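You operate a simulated robot arm through the tools that you are given. There is no shell and no other tool. Be economical: measure what you need, move in short steps, check, and stop when the job is done.

The job below is to be done with a simulated robot arm. You get a single attempt, and the scene is never put back.

JOB
Refill the yellow cartridge to 40 ml with its own ink.
Fine: no spill; refill slider parked, refill dial shut, cartridge back where it stood. Set down upright: what you pick out.

The check looks at the end state, three seconds after you hand in, the way a careful person would. Anything else that was tipped, shoved, dropped, spilled or broken makes it a failure.

ROBOT AND FRAMES
A 7-joint arm with a two-finger parallel gripper, fixed in place. Base frame: the origin is at the foot of the arm, x ahead of it, y to its left, z up; the work surface is at about z = 0.012. Units: m, degrees, N and s.
With the tool pointing down near the work surface it reaches from about 0.24 to 0.62 m from the base axis. Its first joint turns from -66.0 to 66.0 degrees. Payload 2.6 kg.
Tool frame: the origin (TCP) lies between the finger pads and is the grasp point; the fingertips stand 0.03 m ahead of it; z points along the fingers, y is the line along which they close. Largest opening 0.094 m; finger width 0.028, thickness 0.01; the body of the gripper, 0.05 by 0.096 m, starts 0.055 m behind the TCP.
Orientation is told as [roll, pitch, yaw] about the base's x, y, z axes, in that order, counted from this pose: with the fingers straight down and closing along the base's y, the tool's x points along the base's -x, its y along +y and its z along -z.

CONTROLS
- The arm moves only by the tool servo_tool. Its argument "steps" is one flat list of numbers, 6 for each row, row after row: the shift along the base's x, y, z in m, then the turn, a rotation vector about the base's x, y, z in degrees. In form: [tx, ty, tz, rx, ry, rz, tx, ty, tz, rx, ry, rz, ...]. A call has 1 to 10 rows; each row shifts and turns the commanded pose from where the row before left it. "gripper" is the gripper command, from -1 (shut) to 1 (fully open), values between in proportion, set as the call begins (left out, the last holds). Each row takes 0.2 s and may step no farther than 0.05 m and 8.6 degrees from the row before; otherwise, or with a gripper value out of range, the whole call is refused. A pose out of reach is approached as far as the arm can. The call stops where the force on the tool passes 60 N (or 10 N more than at its start, if that is more) or the arm is blocked; 0.2 s more then pass. Each finger travels about 0.072 m/s and halts on what it meets, pressing with about 39 N; the grip force reading is that of the motor and also rises with nothing between the fingers. The clock runs only during rows and for 0.2 s after the last one: add rows that do not move to give the fingers time. The reply holds the time, the measured pose of the TCP, the force on the tool along the base axes, the opening and the grip force, in the units named above and with some noise, with the torque about the TCP (base axes, N m) and any sound that the robot's microphone picked up, and new pictures: "show" is both (left out), scene, wrist or none.
- Cameras (640 x 400 px; columns grow to the right, rows downward): "scene" is fixed at [0.0309, 0.4246, 0.5693]; the picture's right is [-0.82, -0.57, 0.00], its down [-0.29, 0.42, -0.86] and it looks along [0.49, -0.71, -0.51] (base axes); focal length 308 px, centre (320, 200). "wrist" rides on the gripper at [0.076, 0.014, -0.103] in the tool frame; the picture's right is [-0.18, 0.98, 0.00], its down [-0.75, -0.14, -0.64] and it looks along [-0.63, -0.12, 0.77] (tool axes); focal length 243 px, centre (320, 200). There is no depth. A picture from a camera that has moved, and an enlarged one, comes with that camera's place and axes in the base frame and with its lens.
- zoom(camera, box): a new picture of the part [left, top, right, bottom] of that camera's present view, enlarged. The clock stands still meanwhile.
- finish_job(): hands the job in; it is judged then, once.

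Work in short steps. Places have to be worked out from the pictures, the camera data and where the tool is seen: move nearer, look again, correct. Check each grasp and each placing, and mend what went wrong. You have 120 turns and 200 pictures in all, those below and enlarged ones among them. Open the gripper and draw the arm clear of the work before you hand the job in, unless the task says otherwise; then end with one line.

The tools are called after "Call:" as name(argument=value, ...) on one line, values as JSON. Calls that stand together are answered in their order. servo_tool: Moves the arm, as the interface text tells. Its arguments: {"type":"object","properties":{"steps":{"type":"array","items":{"type":"number"}},"gripper":{"type":"number"},"show":{"type":"string","enum":["both","scene","wrist","none"]}},"required":["steps"]} The other tools are called the same way: zoom (camera, box) takes an enlarged picture of a part of a camera's view; finish_job () hands the job in.

At the start:

```text
time_s: 0.0
position: [0.318, -0.0863, 0.3663]
tool_rot: [0.0, 0.0, 0.0]
wrist_force: [-0.1, 1.0, -0.6]
torque: [0.01, -0.01, 0.03]
grip_width: 0.0941
grasp_force: 0.1
```

scene: 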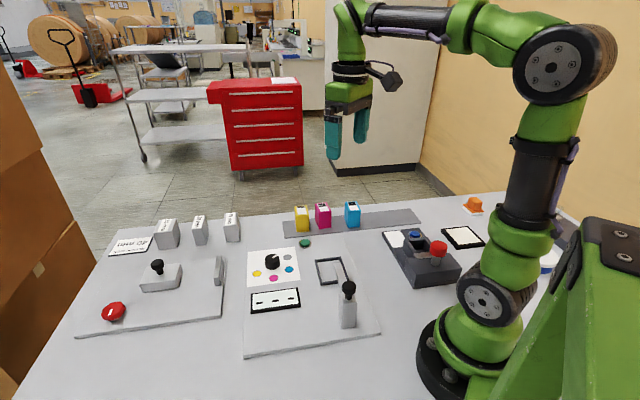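
wrist: 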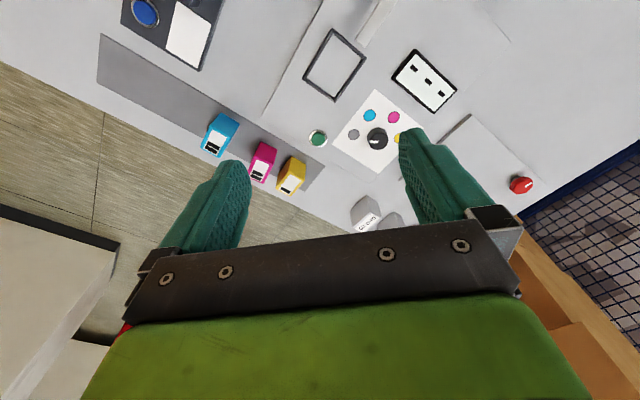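

I'll look closer at the work area to read labels and find the parts.

Call:
zoom(camera="scene", box=[230, 190, 390, 290])

Call:
zoom(camera="scene", box=[230, 240, 390, 340])

Call:
zoom(camera="scene", box=[80, 200, 260, 340])

Call:
zoom(camera="scene", box=[370, 190, 530, 290])

```text
4.00 times, centred on (310, 240) of scene
camera zoom: at [0.0309, 0.4246, 0.5693], right [-0.82, -0.57, 0.0], down [-0.29, 0.42, -0.86], along [0.49, -0.71, -0.51], focal length 1232 px, centre (360, 40)
```

zoom: 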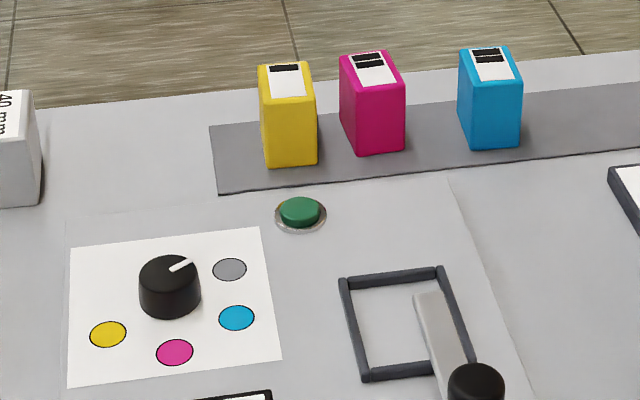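

```text
4.00 times, centred on (310, 290) of scene
camera zoom: at [0.0309, 0.4246, 0.5693], right [-0.82, -0.57, 0.0], down [-0.29, 0.42, -0.86], along [0.49, -0.71, -0.51], focal length 1232 px, centre (360, -160)
```

zoom: 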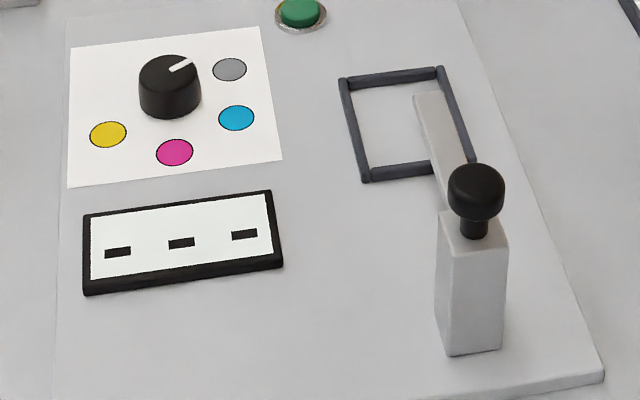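

```text
2.86 times, centred on (170, 270) of scene
camera zoom: at [0.0309, 0.4246, 0.5693], right [-0.82, -0.57, 0.0], down [-0.29, 0.42, -0.86], along [0.49, -0.71, -0.51], focal length 880 px, centre (749, 0)
```

zoom: 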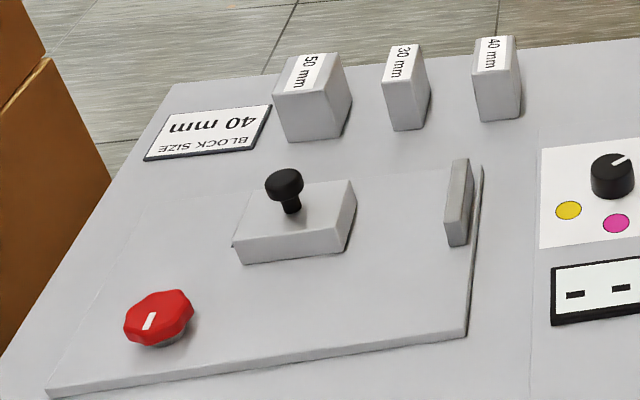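

```text
4.00 times, centred on (450, 240) of scene
camera zoom: at [0.0309, 0.4246, 0.5693], right [-0.82, -0.57, 0.0], down [-0.29, 0.42, -0.86], along [0.49, -0.71, -0.51], focal length 1232 px, centre (-200, 40)
```

zoom: 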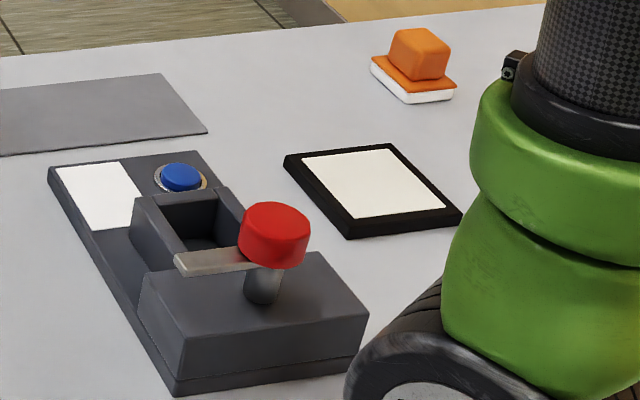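

The refill station (dial, frame, slider, green button, display) is in the middle. I move the wrist camera nearer for a clear look.

Call:
servo_tool(steps=[-0.03, 0.03, -0.045, 0, 0, 0, -0.03, 0.02, -0.045, 0, 0, 0, 0, 0, 0, 0, 0, 0], show="wrist")

```text
refused: row 1 steps farther than a row can; nothing moved
```

Smaller steps.

Call:
servo_tool(steps=[-0.02, 0.02, -0.03, 0, 0, 0, -0.02, 0.02, -0.03, 0, 0, 0, -0.02, 0.01, -0.03, 0, 0, 0, 0, 0, 0, 0, 0, 0], show="wrist")

```text
time_s: 1.0
position: [0.2569, -0.0361, 0.2757]
tool_rot: [0.0, 0.0, 0.0]
wrist_force: [0.3, 0.9, -0.1]
torque: [-0.01, 0.0, 0.01]
grip_width: 0.094
grasp_force: 0.0
camera wrist: at [0.1809, -0.0211, 0.3784], right [0.18, 0.98, 0.0], down [0.75, -0.14, 0.64], along [0.63, -0.12, -0.77], focal length 243 px, centre (320, 200)
```

wrist: 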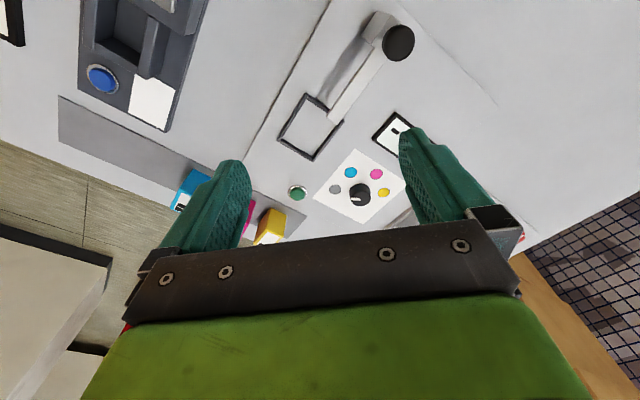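

Call:
zoom(camera="wrist", box=[240, 0, 440, 125])

Call:
zoom(camera="wrist", box=[240, 100, 440, 225])

Call:
zoom(camera="scene", box=[240, 200, 340, 262])

```text
3.20 times, centred on (340, 62) of wrist
camera zoom: at [0.1809, -0.0211, 0.3784], right [0.18, 0.98, 0.0], down [0.75, -0.14, 0.64], along [0.63, -0.12, -0.77], focal length 776 px, centre (256, 640)
```

zoom: 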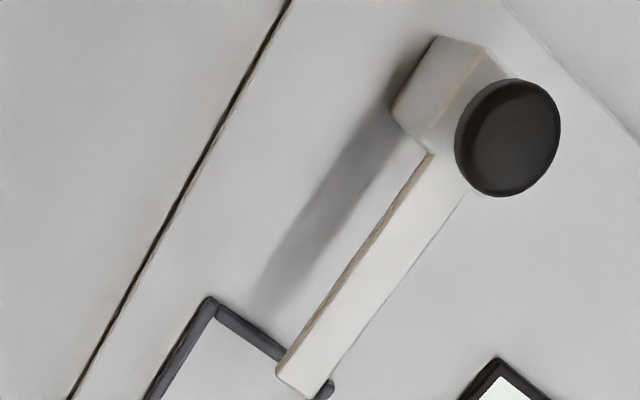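

```text
3.20 times, centred on (340, 162) of wrist
camera zoom: at [0.1809, -0.0211, 0.3784], right [0.18, 0.98, 0.0], down [0.75, -0.14, 0.64], along [0.63, -0.12, -0.77], focal length 776 px, centre (256, 320)
```

zoom: 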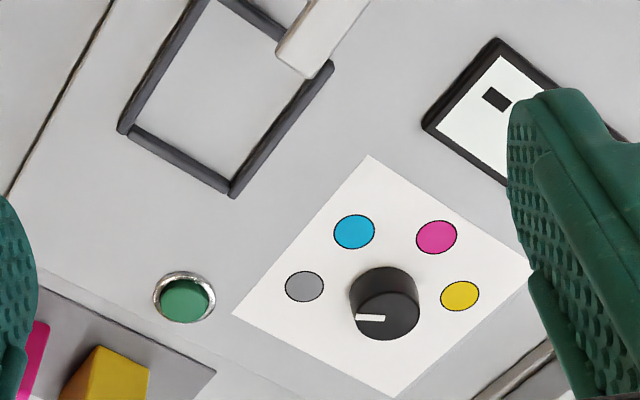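

```text
6.40 times, centred on (290, 231) of scene
camera zoom: at [0.0309, 0.4246, 0.5693], right [-0.82, -0.57, 0.0], down [-0.29, 0.42, -0.86], along [0.49, -0.71, -0.51], focal length 1971 px, centre (512, 2)
```

zoom: 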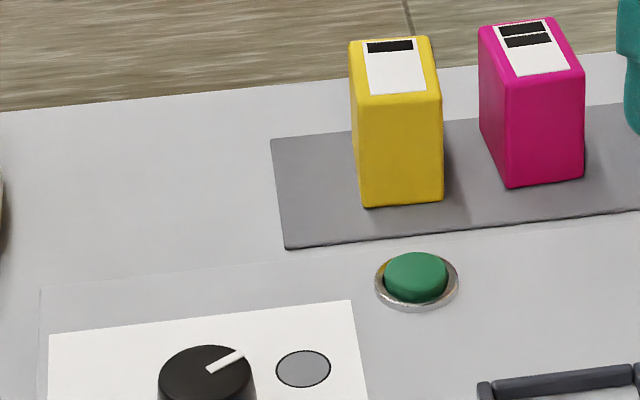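

The yellow cartridge is at about (0.519,-0.186), yaw ~45°, ~37 mm wide, 57 mm deep, top near z 0.07; the station and frame share the same yaw. I move above it, turned −45°, with the gripper partly open.

Call:
servo_tool(steps=[0.0374, -0.0214, -0.0109, 0, 0, -6.43, 0.0374, -0.0214, -0.0109, 0, 0, -6.43, 0.0374, -0.0214, -0.0109, 0, 0, -6.43, 0.0374, -0.0214, -0.0109, 0, 0, -6.43, 0.0374, -0.0214, -0.0109, 0, 0, -6.43, 0.0374, -0.0214, -0.0109, 0, 0, -6.43, 0.0374, -0.0214, -0.0109, 0, 0, -6.43, 0, 0, 0, 0, 0, 0], gripper=0.3)

```text
time_s: 2.8
position: [0.519, -0.1858, 0.2005]
tool_rot: [0.0, 0.0, -45.1]
wrist_force: [-1.0, -0.3, -0.6]
torque: [-0.02, -0.03, -0.02]
grip_width: 0.061
grasp_force: 0.2
camera wrist: at [0.4767, -0.1217, 0.3038], right [0.83, 0.56, 0.0], down [0.43, -0.63, 0.64], along [0.36, -0.53, -0.77], focal length 243 px, centre (320, 200)
```

scene: 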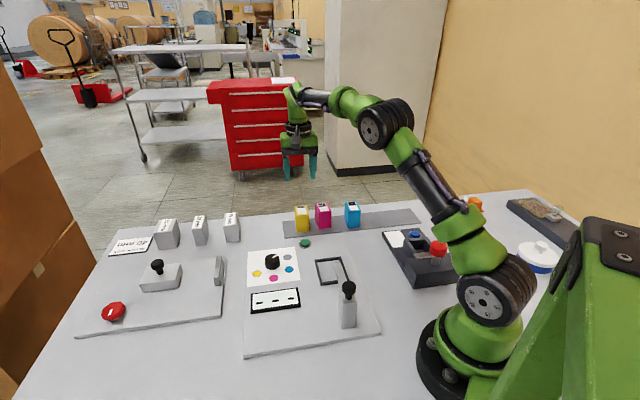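
wrist: 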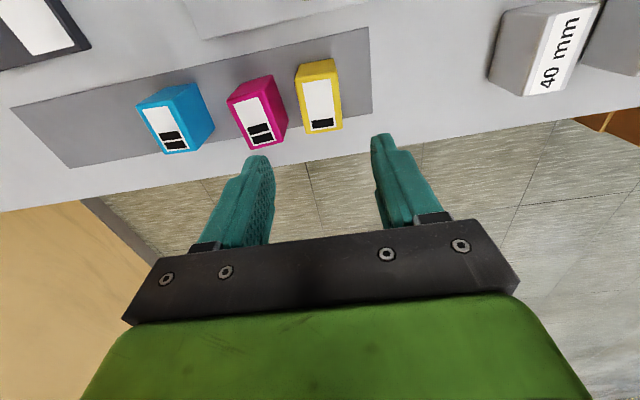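

Call:
zoom(camera="wrist", box=[220, 40, 380, 140])

```text
4.00 times, centred on (300, 90) of wrist
camera zoom: at [0.4767, -0.1217, 0.3038], right [0.83, 0.56, 0.0], down [0.43, -0.63, 0.64], along [0.36, -0.53, -0.77], focal length 970 px, centre (400, 640)
```

zoom: 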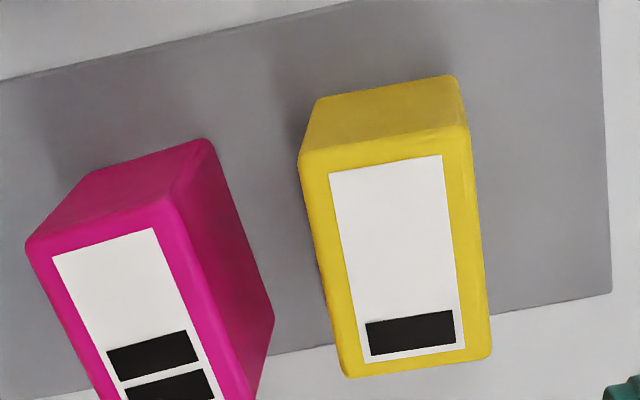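

Cartridge top centre computes to (0.521,-0.187), axis yaw ~43°. Descend to just above it, then check.

Call:
servo_tool(steps=[0.0023, -0.0012, -0.03, 0, 0, -1.9, 0, 0, -0.035, 0, 0, 0, 0, 0, -0.02, 0, 0, 0, 0, 0, 0, 0, 0, 0], gripper=0.3)

Call:
zoom(camera="scene", box=[260, 170, 380, 245])

```text
time_s: 3.8
position: [0.5211, -0.1862, 0.1146]
tool_rot: [0.0, 0.0, -46.9]
wrist_force: [-0.2, -0.1, 0.1]
torque: [0.0, 0.0, 0.02]
grip_width: 0.0612
grasp_force: 0.0
camera wrist: at [0.4795, -0.1205, 0.2184], right [0.84, 0.54, 0.0], down [0.41, -0.65, 0.64], along [0.34, -0.54, -0.77], focal length 243 px, centre (320, 200)
```

scene: 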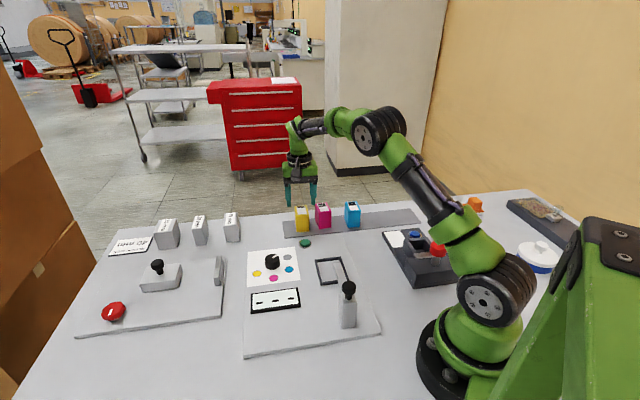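
wrist: 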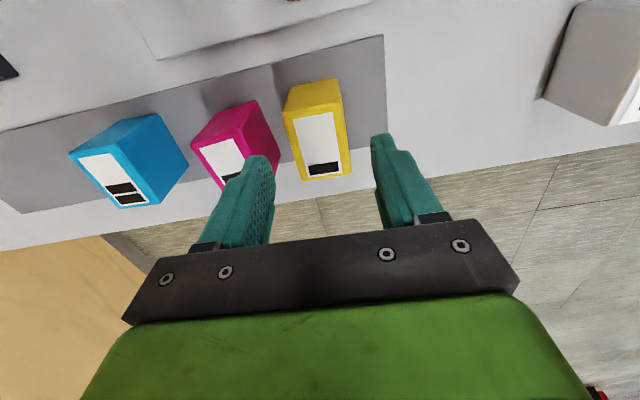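

```text
5.33 times, centred on (320, 208) of scene
camera zoom: at [0.0309, 0.4246, 0.5693], right [-0.82, -0.57, 0.0], down [-0.29, 0.42, -0.86], along [0.49, -0.71, -0.51], focal length 1643 px, centre (320, 160)
```

zoom: 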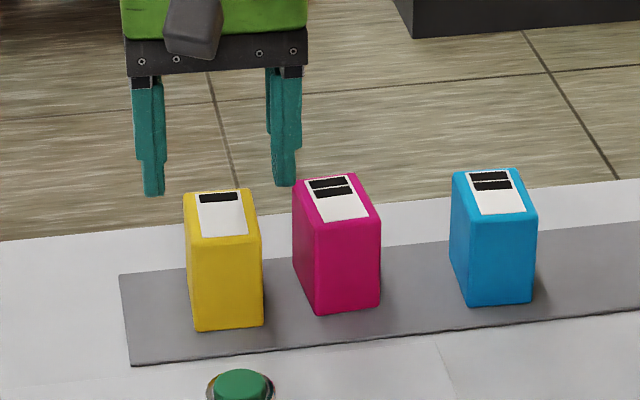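

Fingers straddle the yellow cartridge; I narrow the opening slightly to keep clear of magenta and descend.

Call:
servo_tool(steps=[0, 0, 0, 0, 0, 0, 0, -0.0005, -0.02, 0, 0, 0, 0, 0, -0.018, 0, 0, 0, 0, 0, -0.0146, 0, 0, 0, 0, 0, 0, 0, 0, 0], gripper=0.13)

Call:
zoom(camera="scene", box=[260, 170, 380, 245])

```text
time_s: 5.0
position: [0.5229, -0.189, 0.0627]
tool_rot: [-0.1, 0.0, -46.9]
wrist_force: [-0.5, 0.6, 1.1]
torque: [0.02, 0.01, -0.01]
grip_width: 0.0534
grasp_force: 0.1
camera wrist: at [0.4808, -0.1224, 0.1667], right [0.84, 0.54, 0.0], down [0.41, -0.65, 0.64], along [0.34, -0.54, -0.77], focal length 243 px, centre (320, 200)
```

scene: 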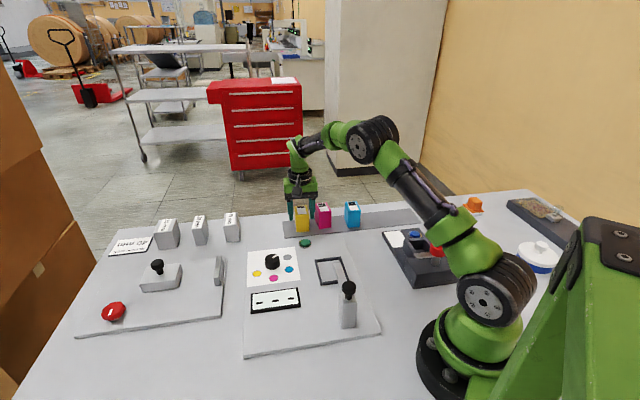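
wrist: 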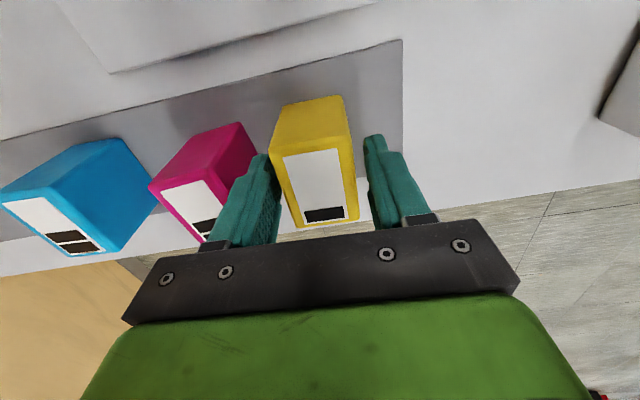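

```text
5.33 times, centred on (320, 208) of scene
camera zoom: at [0.0309, 0.4246, 0.5693], right [-0.82, -0.57, 0.0], down [-0.29, 0.42, -0.86], along [0.49, -0.71, -0.51], focal length 1643 px, centre (320, 160)
```

zoom: 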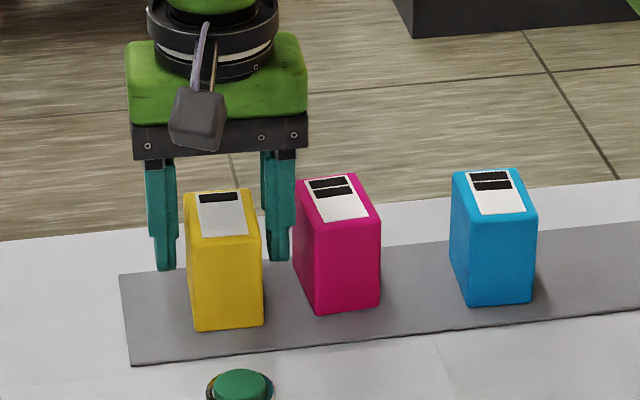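

Well centred. Close the grip.

Call:
servo_tool(steps=[0, 0, 0, 0, 0, 0, 0, 0, 0, 0, 0, 0, 0, 0, 0, 0, 0, 0], gripper=-1, show="none")

Call:
zoom(camera="scene", box=[260, 170, 380, 245])

```text
time_s: 5.8
position: [0.5225, -0.1887, 0.0634]
tool_rot: [0.0, 0.0, -46.9]
wrist_force: [0.3, 0.4, 0.3]
torque: [0.02, 0.01, 0.04]
grip_width: 0.0439
grasp_force: 38.8
```

```text
5.33 times, centred on (320, 208) of scene
camera zoom: at [0.0309, 0.4246, 0.5693], right [-0.82, -0.57, 0.0], down [-0.29, 0.42, -0.86], along [0.49, -0.71, -0.51], focal length 1643 px, centre (320, 160)
```

zoom: 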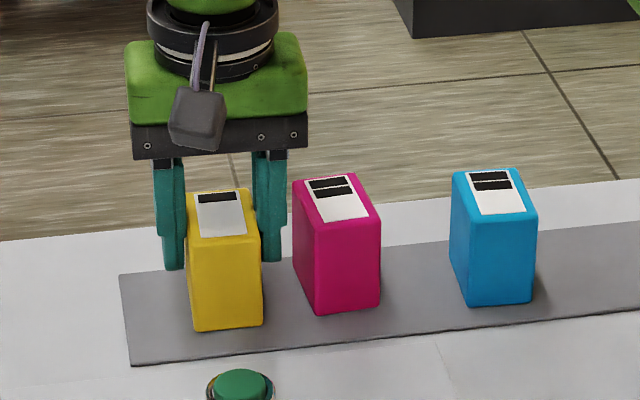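

Held (width 0.044). Lift gently and carry it over the frame at height to measure the frame with the wrist camera.

Call:
servo_tool(steps=[0, 0, 0.02, 0, 0, 0, 0, 0, 0.03, 0, 0, 0, 0, 0, 0.04, 0, 0, 0, -0.03, 0.02, 0.02, 0, 0, 0, -0.035, 0.022, 0, 0, 0, 0, -0.035, 0.023, 0, 0, 0, 0, -0.035, 0.023, 0, 0, 0, 0, -0.03, 0.02, 0, 0, 0, 0, -0.0213, 0.0145, 0, 0, 0, 0, 0, 0, 0, 0, 0, 0])

Call:
zoom(camera="wrist", box=[240, 20, 400, 120])

Call:
zoom(camera="scene", box=[270, 210, 390, 285])

```text
time_s: 8.0
position: [0.3341, -0.0675, 0.1713]
tool_rot: [0.0, -0.1, -47.0]
wrist_force: [0.6, -0.7, 0.0]
torque: [0.0, -0.01, 0.0]
grip_width: 0.0
grasp_force: 32.9
camera wrist: at [0.292, -0.0021, 0.2746], right [0.84, 0.54, 0.0], down [0.41, -0.65, 0.64], along [0.34, -0.54, -0.77], focal length 243 px, centre (320, 200)
```

scene: 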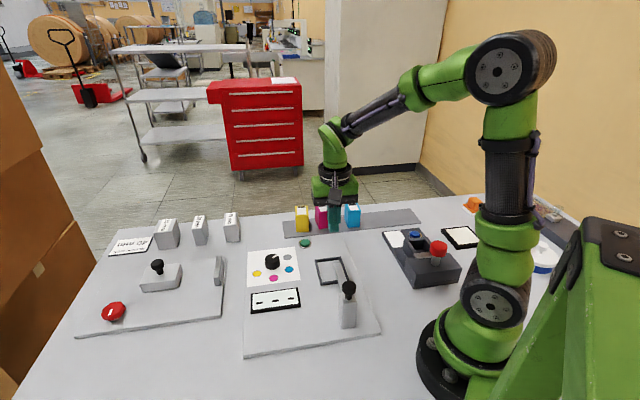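
wrist: 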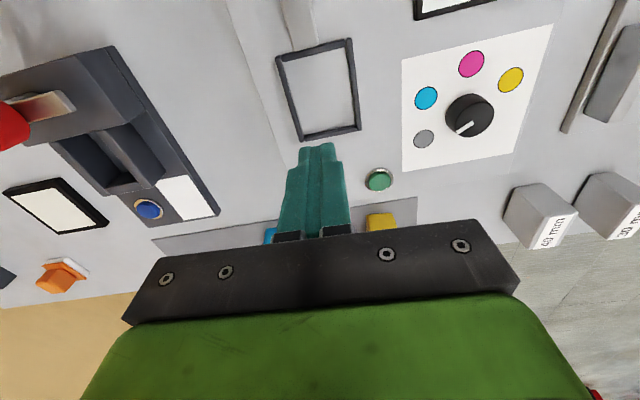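

```text
4.00 times, centred on (320, 70) of wrist
camera zoom: at [0.292, -0.0021, 0.2746], right [0.84, 0.54, 0.0], down [0.41, -0.65, 0.64], along [0.34, -0.54, -0.77], focal length 970 px, centre (320, 720)
```

zoom: 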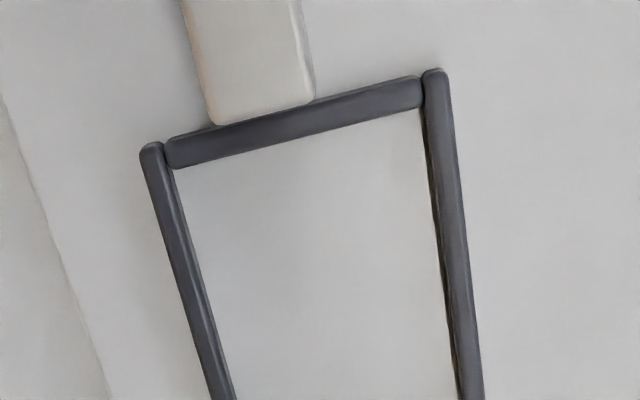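

```text
5.33 times, centred on (330, 248) of scene
camera zoom: at [0.0308, 0.4246, 0.5693], right [-0.82, -0.57, 0.0], down [-0.29, 0.42, -0.86], along [0.49, -0.71, -0.51], focal length 1643 px, centre (267, -53)
```

zoom: 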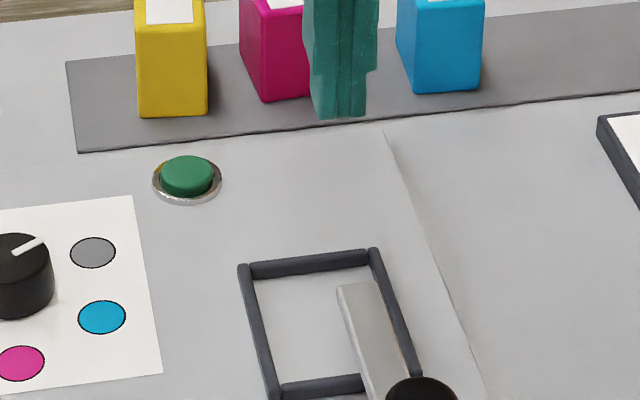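

The grip slipped: width 0 and the cartridge is still on the rack. I check whether it moved.

Call:
zoom(camera="scene", box=[260, 170, 380, 245])

```text
5.33 times, centred on (320, 208) of scene
camera zoom: at [0.0308, 0.4246, 0.5693], right [-0.82, -0.57, 0.0], down [-0.29, 0.42, -0.86], along [0.49, -0.71, -0.51], focal length 1643 px, centre (320, 160)
```

zoom: 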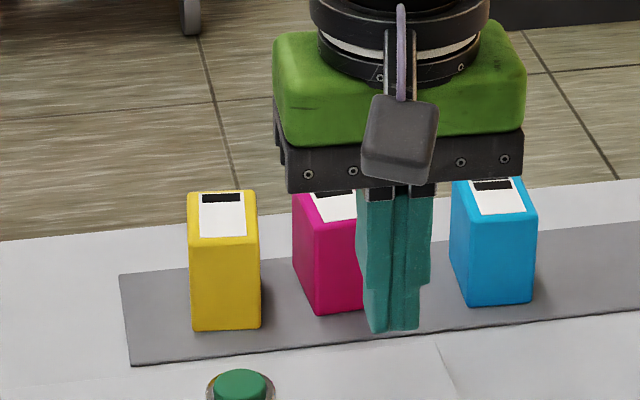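

It stayed upright and only yawed a little. I go back above it with the gripper opened and measure more carefully.

Call:
servo_tool(steps=[0.034, -0.0225, 0, 0, 0, 0, 0.036, -0.0235, 0, 0, 0, 0, 0.036, -0.0235, 0, 0, 0, 0, 0.036, -0.0235, 0, 0, 0, 0, 0.0355, -0.0235, 0, 0, 0, 0, 0.0095, -0.0055, -0.04, 0, 0, 0, 0, 0, -0.015, 0, 0, 0, 0, 0, 0, 0, 0, 0], gripper=0.3)

Call:
zoom(camera="wrist", box=[240, 60, 400, 200])

Call:
zoom(camera="scene", box=[280, 190, 340, 240])

```text
time_s: 9.8
position: [0.5208, -0.1887, 0.119]
tool_rot: [0.0, 0.0, -46.9]
wrist_force: [1.2, 0.0, -0.3]
torque: [0.0, -0.02, -0.01]
grip_width: 0.0612
grasp_force: 0.1
camera wrist: at [0.4797, -0.1222, 0.2212], right [0.84, 0.54, 0.0], down [0.41, -0.65, 0.64], along [0.34, -0.54, -0.77], focal length 243 px, centre (320, 200)
```

scene: 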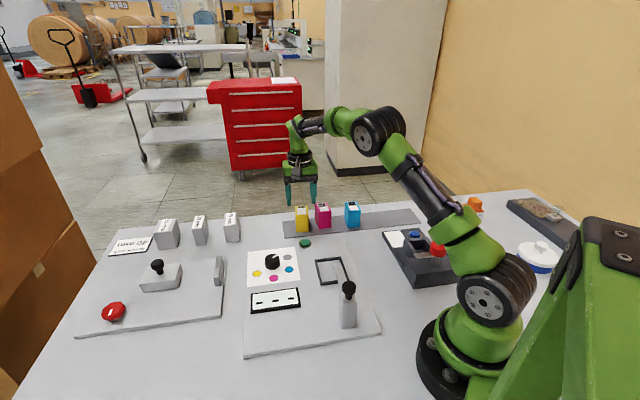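
wrist: 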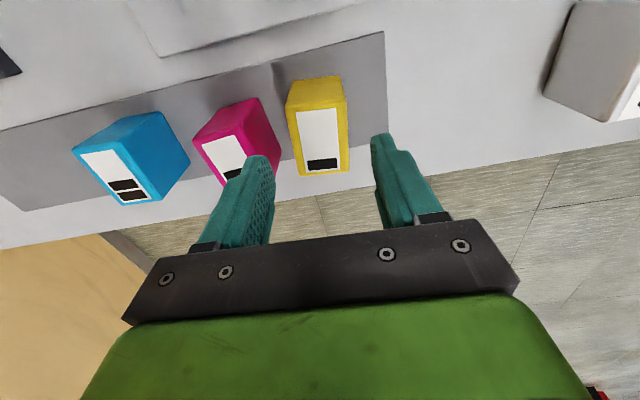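

```text
2.86 times, centred on (320, 130) of wrist
camera zoom: at [0.4797, -0.1222, 0.2212], right [0.84, 0.54, 0.0], down [0.41, -0.65, 0.64], along [0.34, -0.54, -0.77], focal length 693 px, centre (320, 400)
```

zoom: 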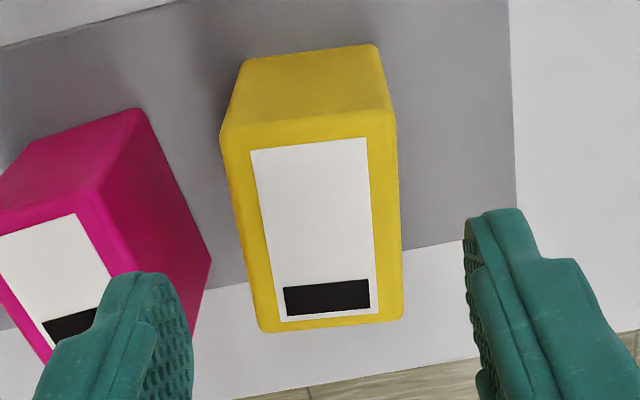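

```text
8.00 times, centred on (310, 215) of scene
camera zoom: at [0.0309, 0.4246, 0.5693], right [-0.82, -0.57, 0.0], down [-0.29, 0.42, -0.86], along [0.49, -0.71, -0.51], focal length 2464 px, centre (400, 80)
```

zoom: 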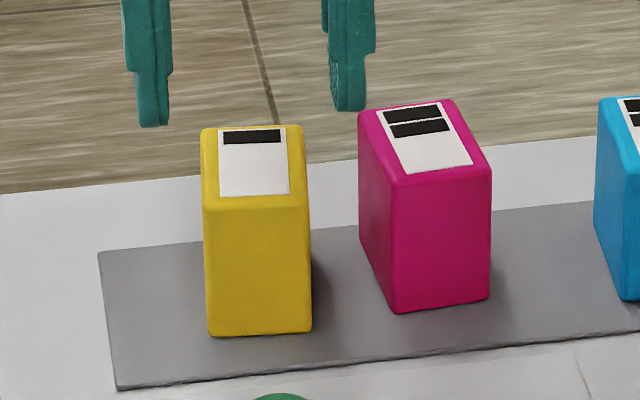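

Both cameras agree: cartridge centre (0.519,-0.185), now yaw ~38°, width ~0.038. I align the tool to it and go down deeper for a fuller pad contact.

Call:
servo_tool(steps=[-0.002, 0.002, 0, 0, 0, -4.5, 0, 0, -0.02, 0, 0, 0, 0, 0, -0.02, 0, 0, 0, 0, 0, -0.02, 0, 0, 0, 0, 0, -0.005, 0, 0, 0, 0, 0, 0, 0, 0, 0], gripper=0.15)

Call:
zoom(camera="wrist", box=[220, 80, 420, 240])

Call:
zoom(camera="scene", box=[270, 190, 350, 240])

```text
time_s: 11.2
position: [0.52, -0.1852, 0.0538]
tool_rot: [0.0, 0.0, -51.4]
wrist_force: [-0.1, -0.4, 1.0]
torque: [0.01, 0.0, 0.0]
grip_width: 0.0541
grasp_force: 0.0
camera wrist: at [0.4837, -0.1168, 0.1567], right [0.88, 0.47, 0.0], down [0.36, -0.68, 0.64], along [0.3, -0.57, -0.77], focal length 243 px, centre (320, 200)
```

scene: 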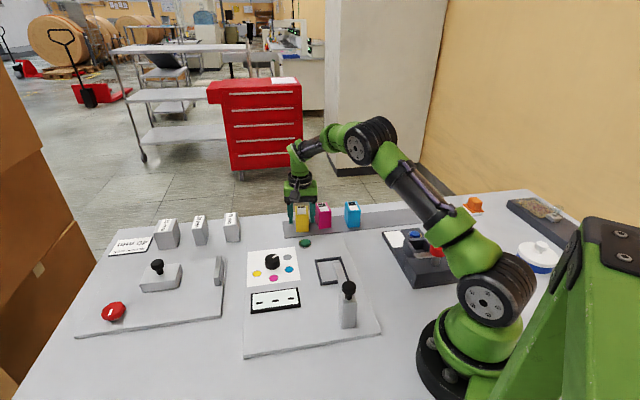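
wrist: 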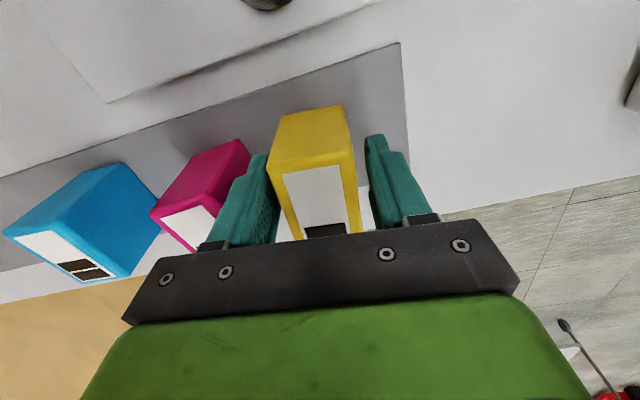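

```text
2.50 times, centred on (320, 160) of wrist
camera zoom: at [0.4837, -0.1168, 0.1567], right [0.88, 0.47, 0.0], down [0.36, -0.68, 0.64], along [0.3, -0.57, -0.77], focal length 606 px, centre (320, 300)
```

zoom: 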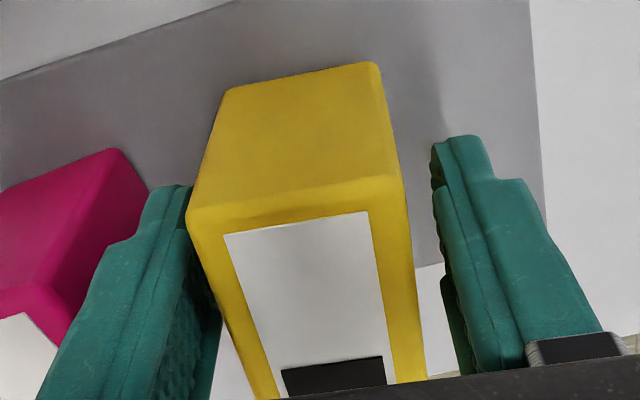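

```text
8.00 times, centred on (310, 215) of scene
camera zoom: at [0.0309, 0.4246, 0.5693], right [-0.82, -0.57, 0.0], down [-0.29, 0.42, -0.86], along [0.49, -0.71, -0.51], focal length 2464 px, centre (400, 80)
```

zoom: 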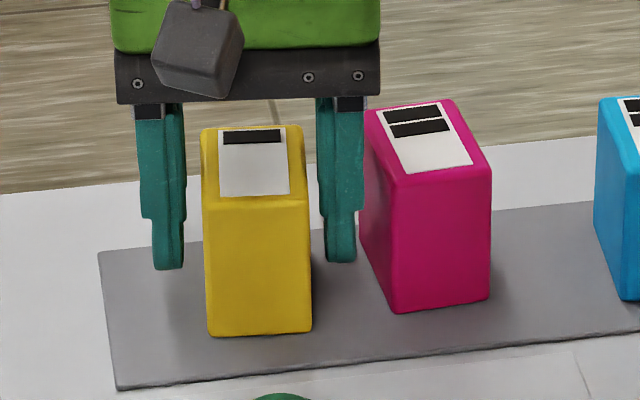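

Call:
servo_tool(steps=[0, 0, 0, 0, 0, 0, 0, 0, 0, 0, 0, 0, 0, 0, 0, 0, 0, 0, 0, 0, 0.003, 0, 0, 0, 0, 0, 0.003, 0, 0, 0, 0, 0, 0.003, 0, 0, 0, 0, 0, 0.003, 0, 0, 0], gripper=-1)

Call:
zoom(camera="wrist", box=[220, 80, 420, 240])

Call:
zoom(camera="scene", box=[270, 190, 350, 240])

```text
time_s: 12.8
position: [0.5179, -0.1861, 0.065]
tool_rot: [0.0, 0.0, -51.5]
wrist_force: [0.5, 0.3, -1.8]
torque: [0.04, 0.02, 0.02]
grip_width: 0.0437
grasp_force: 39.2
camera wrist: at [0.4829, -0.1168, 0.168], right [0.88, 0.47, 0.0], down [0.36, -0.68, 0.64], along [0.3, -0.57, -0.77], focal length 243 px, centre (320, 200)
```

scene: 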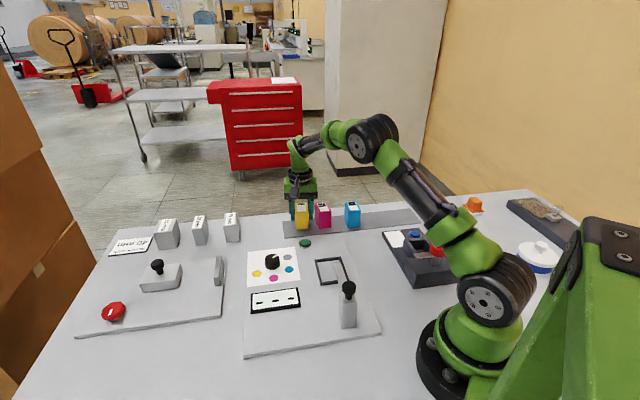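
wrist: 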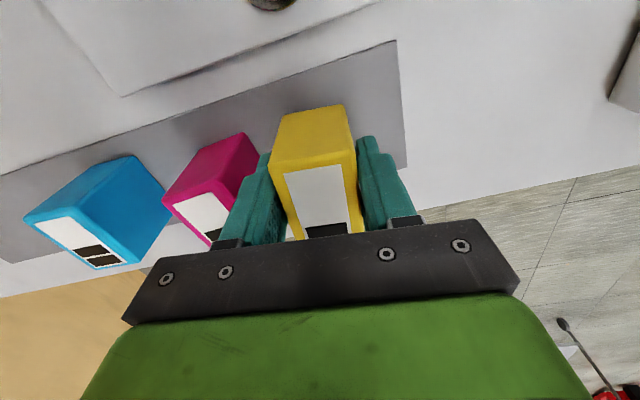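

```text
2.50 times, centred on (320, 160) of wrist
camera zoom: at [0.4829, -0.1168, 0.168], right [0.88, 0.47, 0.0], down [0.36, -0.68, 0.64], along [0.3, -0.57, -0.77], focal length 606 px, centre (320, 300)
```

zoom: 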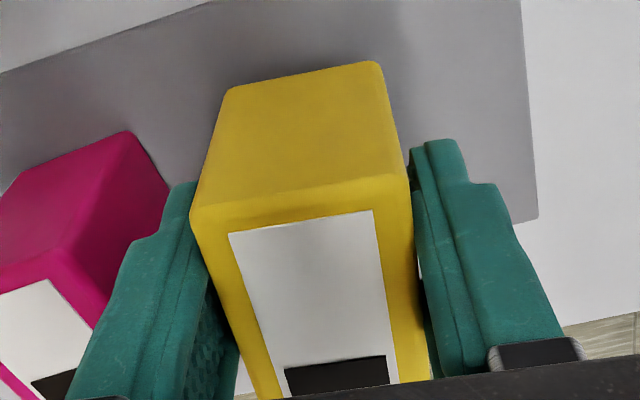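

```text
8.00 times, centred on (310, 215) of scene
camera zoom: at [0.0309, 0.4246, 0.5693], right [-0.82, -0.57, 0.0], down [-0.29, 0.42, -0.86], along [0.49, -0.71, -0.51], focal length 2464 px, centre (400, 80)
```

zoom: 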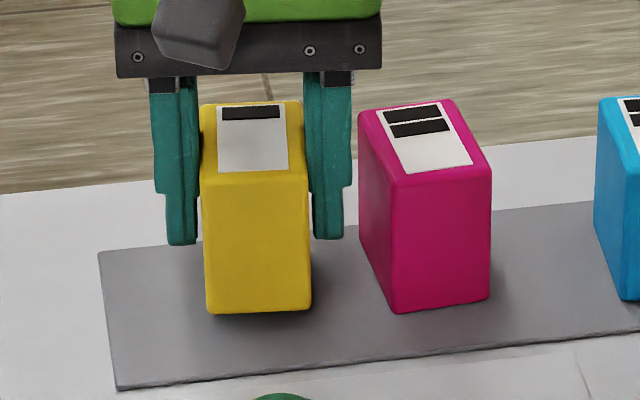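

It lifts properly this time (deeper grip). Lift slowly further and carry over the frame, whose centre both cameras place at (0.334,-0.064), yaw 44.4°.

Call:
servo_tool(steps=[0, 0, 0.008, 0, 0, 0, 0, 0, 0.015, 0, 0, 0, 0, 0, 0.02, 0, 0, 0, 0, 0, 0.012, 0, 0, 0, -0.01, 0.007, 0, 0, 0, 0, -0.02, 0.013, 0, 0, 0, 1, -0.02, 0.013, 0, 0, 0, 1, 0, 0, 0, 0, 0, 0], show="scene")

```text
time_s: 14.6
position: [0.4708, -0.154, 0.1201]
tool_rot: [0.1, 0.0, -49.4]
wrist_force: [1.2, 1.0, -1.9]
torque: [0.04, 0.03, 0.04]
grip_width: 0.0437
grasp_force: 39.2
```

scene: 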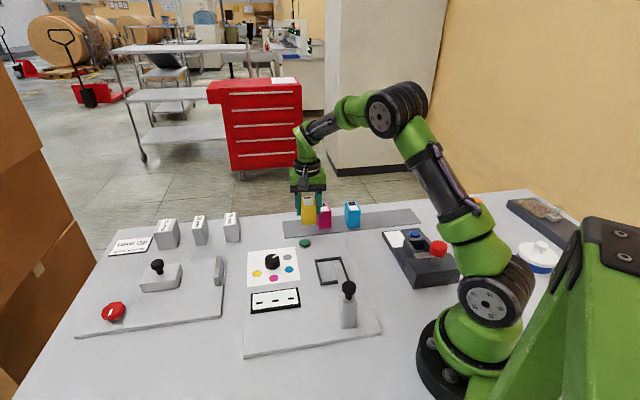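

Call:
servo_tool(steps=[-0.0225, 0.0149, 0, 0, 0, 0.9, -0.0225, 0.0149, 0, 0, 0, 0.9, -0.0225, 0.0149, 0, 0, 0, 0.9, -0.0225, 0.0149, 0, 0, 0, 0.9, -0.0225, 0.0149, 0, 0, 0, 0.2, -0.0222, 0.0147, 0, 0, 0, 0, 0, 0, 0, 0, 0, 0])

Call:
zoom(camera="wrist", box=[240, 20, 400, 180])

Call:
zoom(camera="scene", box=[280, 220, 390, 295])

```text
time_s: 16.2
position: [0.3352, -0.0626, 0.1186]
tool_rot: [0.0, 0.0, -45.6]
wrist_force: [-0.4, -0.3, 0.3]
torque: [-0.04, -0.02, 0.02]
grip_width: 0.0438
grasp_force: 38.8
camera wrist: at [0.2916, 0.0025, 0.223], right [0.83, 0.56, 0.0], down [0.43, -0.64, 0.64], along [0.36, -0.53, -0.77], focal length 243 px, centre (320, 200)
```

scene: 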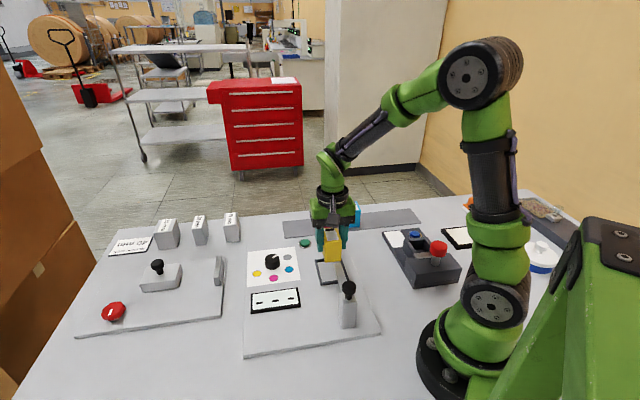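
wrist: 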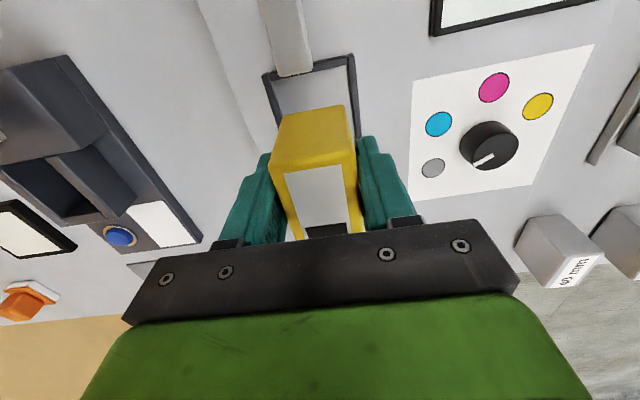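

```text
2.50 times, centred on (320, 100) of wrist
camera zoom: at [0.2916, 0.0025, 0.223], right [0.83, 0.56, 0.0], down [0.43, -0.64, 0.64], along [0.36, -0.53, -0.77], focal length 606 px, centre (320, 450)
```

zoom: 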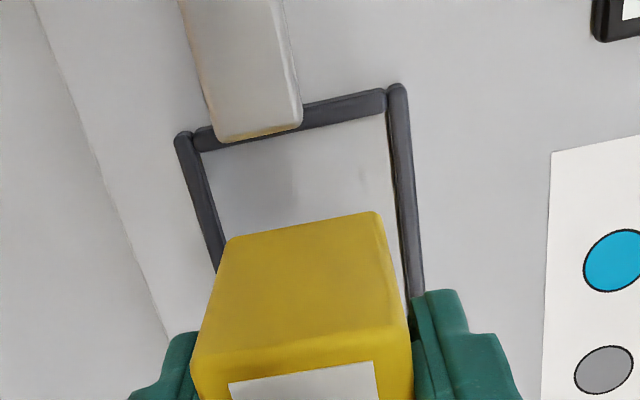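

```text
5.33 times, centred on (335, 258) of scene
camera zoom: at [0.0309, 0.4246, 0.5693], right [-0.82, -0.57, 0.0], down [-0.29, 0.42, -0.86], along [0.49, -0.71, -0.51], focal length 1643 px, centre (240, -107)
```

zoom: 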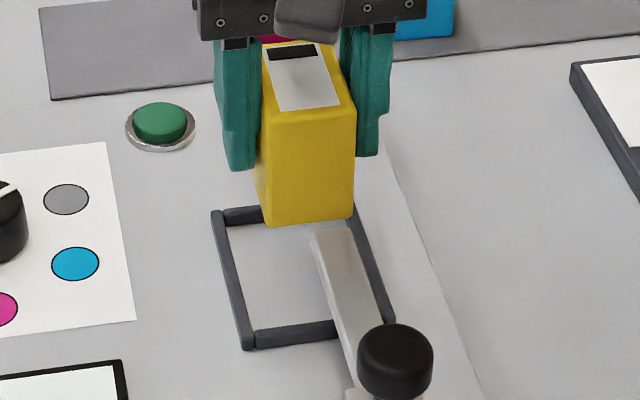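

Aligned with the frame. Lower it, with the last bit in small steps watching the force.

Call:
servo_tool(steps=[-0.001, -0.0015, -0.015, 0, 0, 0, 0, 0, -0.02, 0, 0, 0, 0, 0, -0.015, 0, 0, 0, 0, 0, -0.003, 0, 0, 0, 0, 0, 0, 0, 0, 0], show="none")

Call:
zoom(camera="wrist", box=[240, 20, 400, 180])

Call:
zoom(camera="scene", box=[280, 220, 390, 295])

```text
time_s: 17.4
position: [0.3342, -0.0655, 0.0674]
tool_rot: [0.0, 0.0, -45.6]
wrist_force: [-0.1, -0.3, -0.7]
torque: [0.03, 0.01, -0.02]
grip_width: 0.0439
grasp_force: 39.2
```

```text
2.50 times, centred on (320, 100) of wrist
camera zoom: at [0.2911, 0.0008, 0.17], right [0.83, 0.56, 0.0], down [0.43, -0.64, 0.64], along [0.36, -0.53, -0.77], focal length 606 px, centre (320, 450)
```

zoom: 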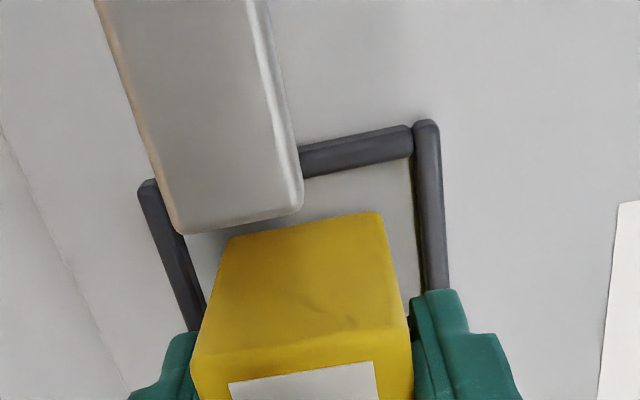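

```text
5.33 times, centred on (335, 258) of scene
camera zoom: at [0.0309, 0.4246, 0.5693], right [-0.82, -0.57, 0.0], down [-0.29, 0.42, -0.86], along [0.49, -0.71, -0.51], focal length 1643 px, centre (240, -107)
```

zoom: 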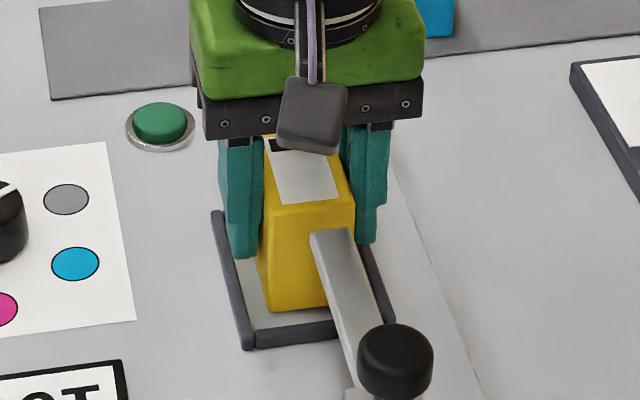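

Inside the frame with clear margins; lower until contact.

Call:
servo_tool(steps=[0, 0, -0.003, 0, 0, 0, 0, 0, -0.003, 0, 0, 0, 0, 0, -0.002, 0, 0, 0, 0, 0, 0, 0, 0, 0], show="scene")

Call:
zoom(camera="scene", box=[240, 250, 350, 320])

```text
time_s: 18.4
position: [0.3361, -0.0645, 0.059]
tool_rot: [0.1, -0.2, -45.7]
wrist_force: [-7.6, -0.3, 38.6]
torque: [-0.07, 0.0, -0.07]
grip_width: 0.0439
grasp_force: 38.8
```

scene: 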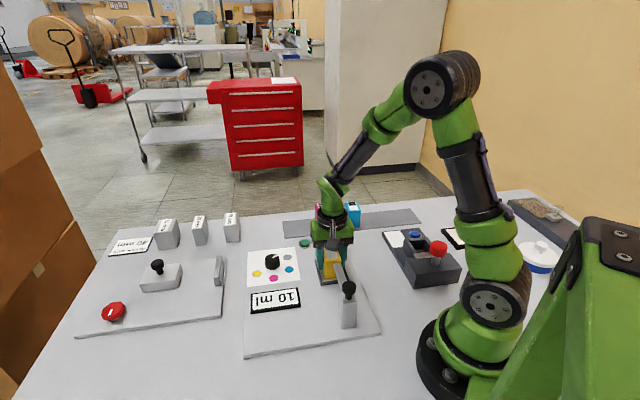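

```text
5.71 times, centred on (295, 285) of scene
camera zoom: at [0.0307, 0.4246, 0.5693], right [-0.82, -0.57, 0.0], down [-0.29, 0.42, -0.86], along [0.49, -0.71, -0.51], focal length 1760 px, centre (463, -286)
```

zoom: 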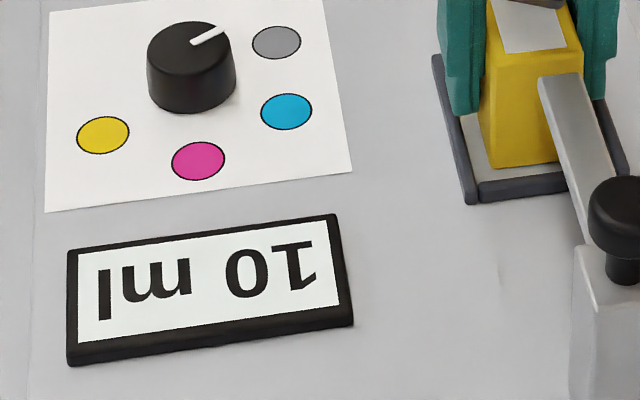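

The cartridge is seated and the display reads 10 ml. Relieve the pressure, open, and rise.

Call:
servo_tool(steps=[0, 0, 0.002, 0, 0, 0, 0, 0, 0, 0, 0, 0], gripper=-1, show="none")

Call:
servo_tool(steps=[0, 0, 0, 0, 0, 0, 0, 0, 0, 0, 0, 0, 0, 0, 0.02, 0, 0, 0, 0, 0, 0.03, 0, 0, 0, 0, 0, 0.03, 0, 0, 0, 0, 0, 0.04, 0, 0, 0], gripper=0.4)

Call:
zoom(camera="wrist", box=[200, 0, 440, 150])

Call:
zoom(camera="scene", box=[290, 230, 390, 340])

```text
time_s: 19.0
position: [0.332, -0.064, 0.0609]
tool_rot: [-0.1, 0.2, -45.6]
wrist_force: [0.3, 0.9, 1.1]
torque: [0.02, -0.12, 0.01]
grip_width: 0.0439
grasp_force: 39.0
```

```text
time_s: 20.4
position: [0.3331, -0.0656, 0.18]
tool_rot: [0.0, 0.1, -45.6]
wrist_force: [1.4, 0.2, 0.0]
torque: [-0.02, -0.01, 0.0]
grip_width: 0.066
grasp_force: 0.1
camera wrist: at [0.2903, 0.0004, 0.2837], right [0.83, 0.56, 0.0], down [0.43, -0.64, 0.64], along [0.36, -0.53, -0.77], focal length 243 px, centre (320, 200)
```

scene: 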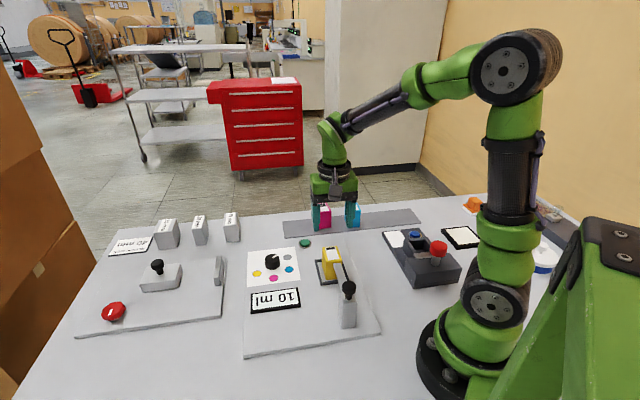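
wrist: 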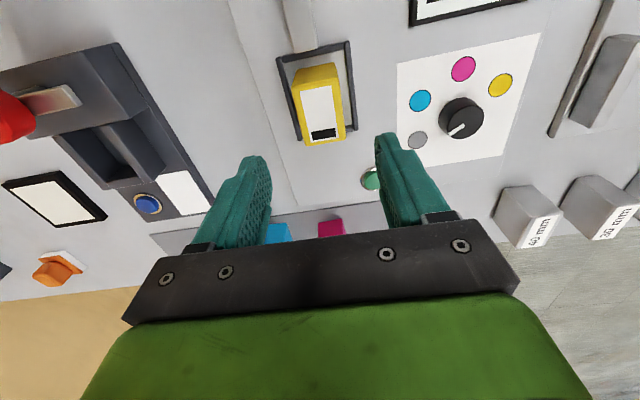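

```text
2.67 times, centred on (320, 75) of wrist
camera zoom: at [0.2903, 0.0004, 0.2837], right [0.83, 0.56, 0.0], down [0.43, -0.64, 0.64], along [0.36, -0.53, -0.77], focal length 647 px, centre (320, 533)
```

zoom: 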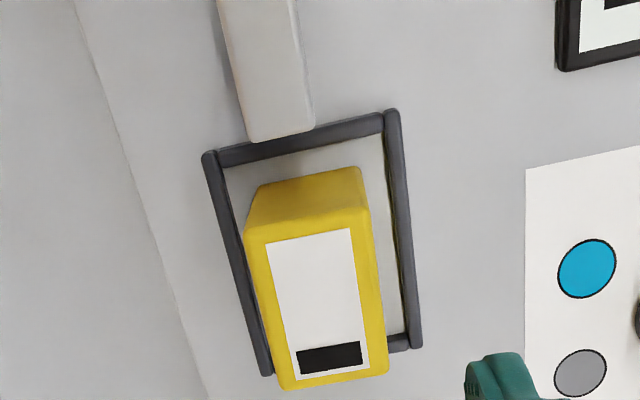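

```text
3.64 times, centred on (340, 285) of scene
camera zoom: at [0.0309, 0.4246, 0.5693], right [-0.82, -0.57, 0.0], down [-0.29, 0.42, -0.86], along [0.49, -0.71, -0.51], focal length 1120 px, centre (247, -109)
```

zoom: 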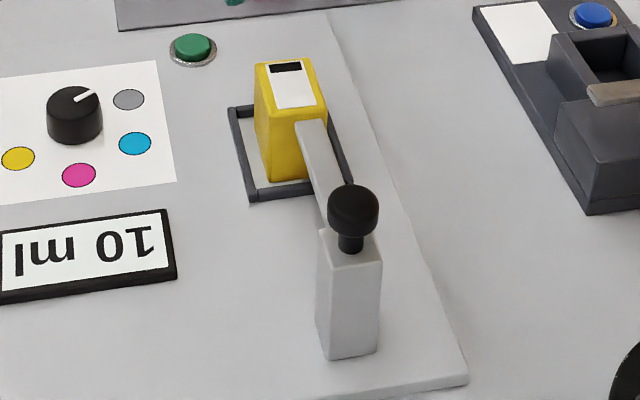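

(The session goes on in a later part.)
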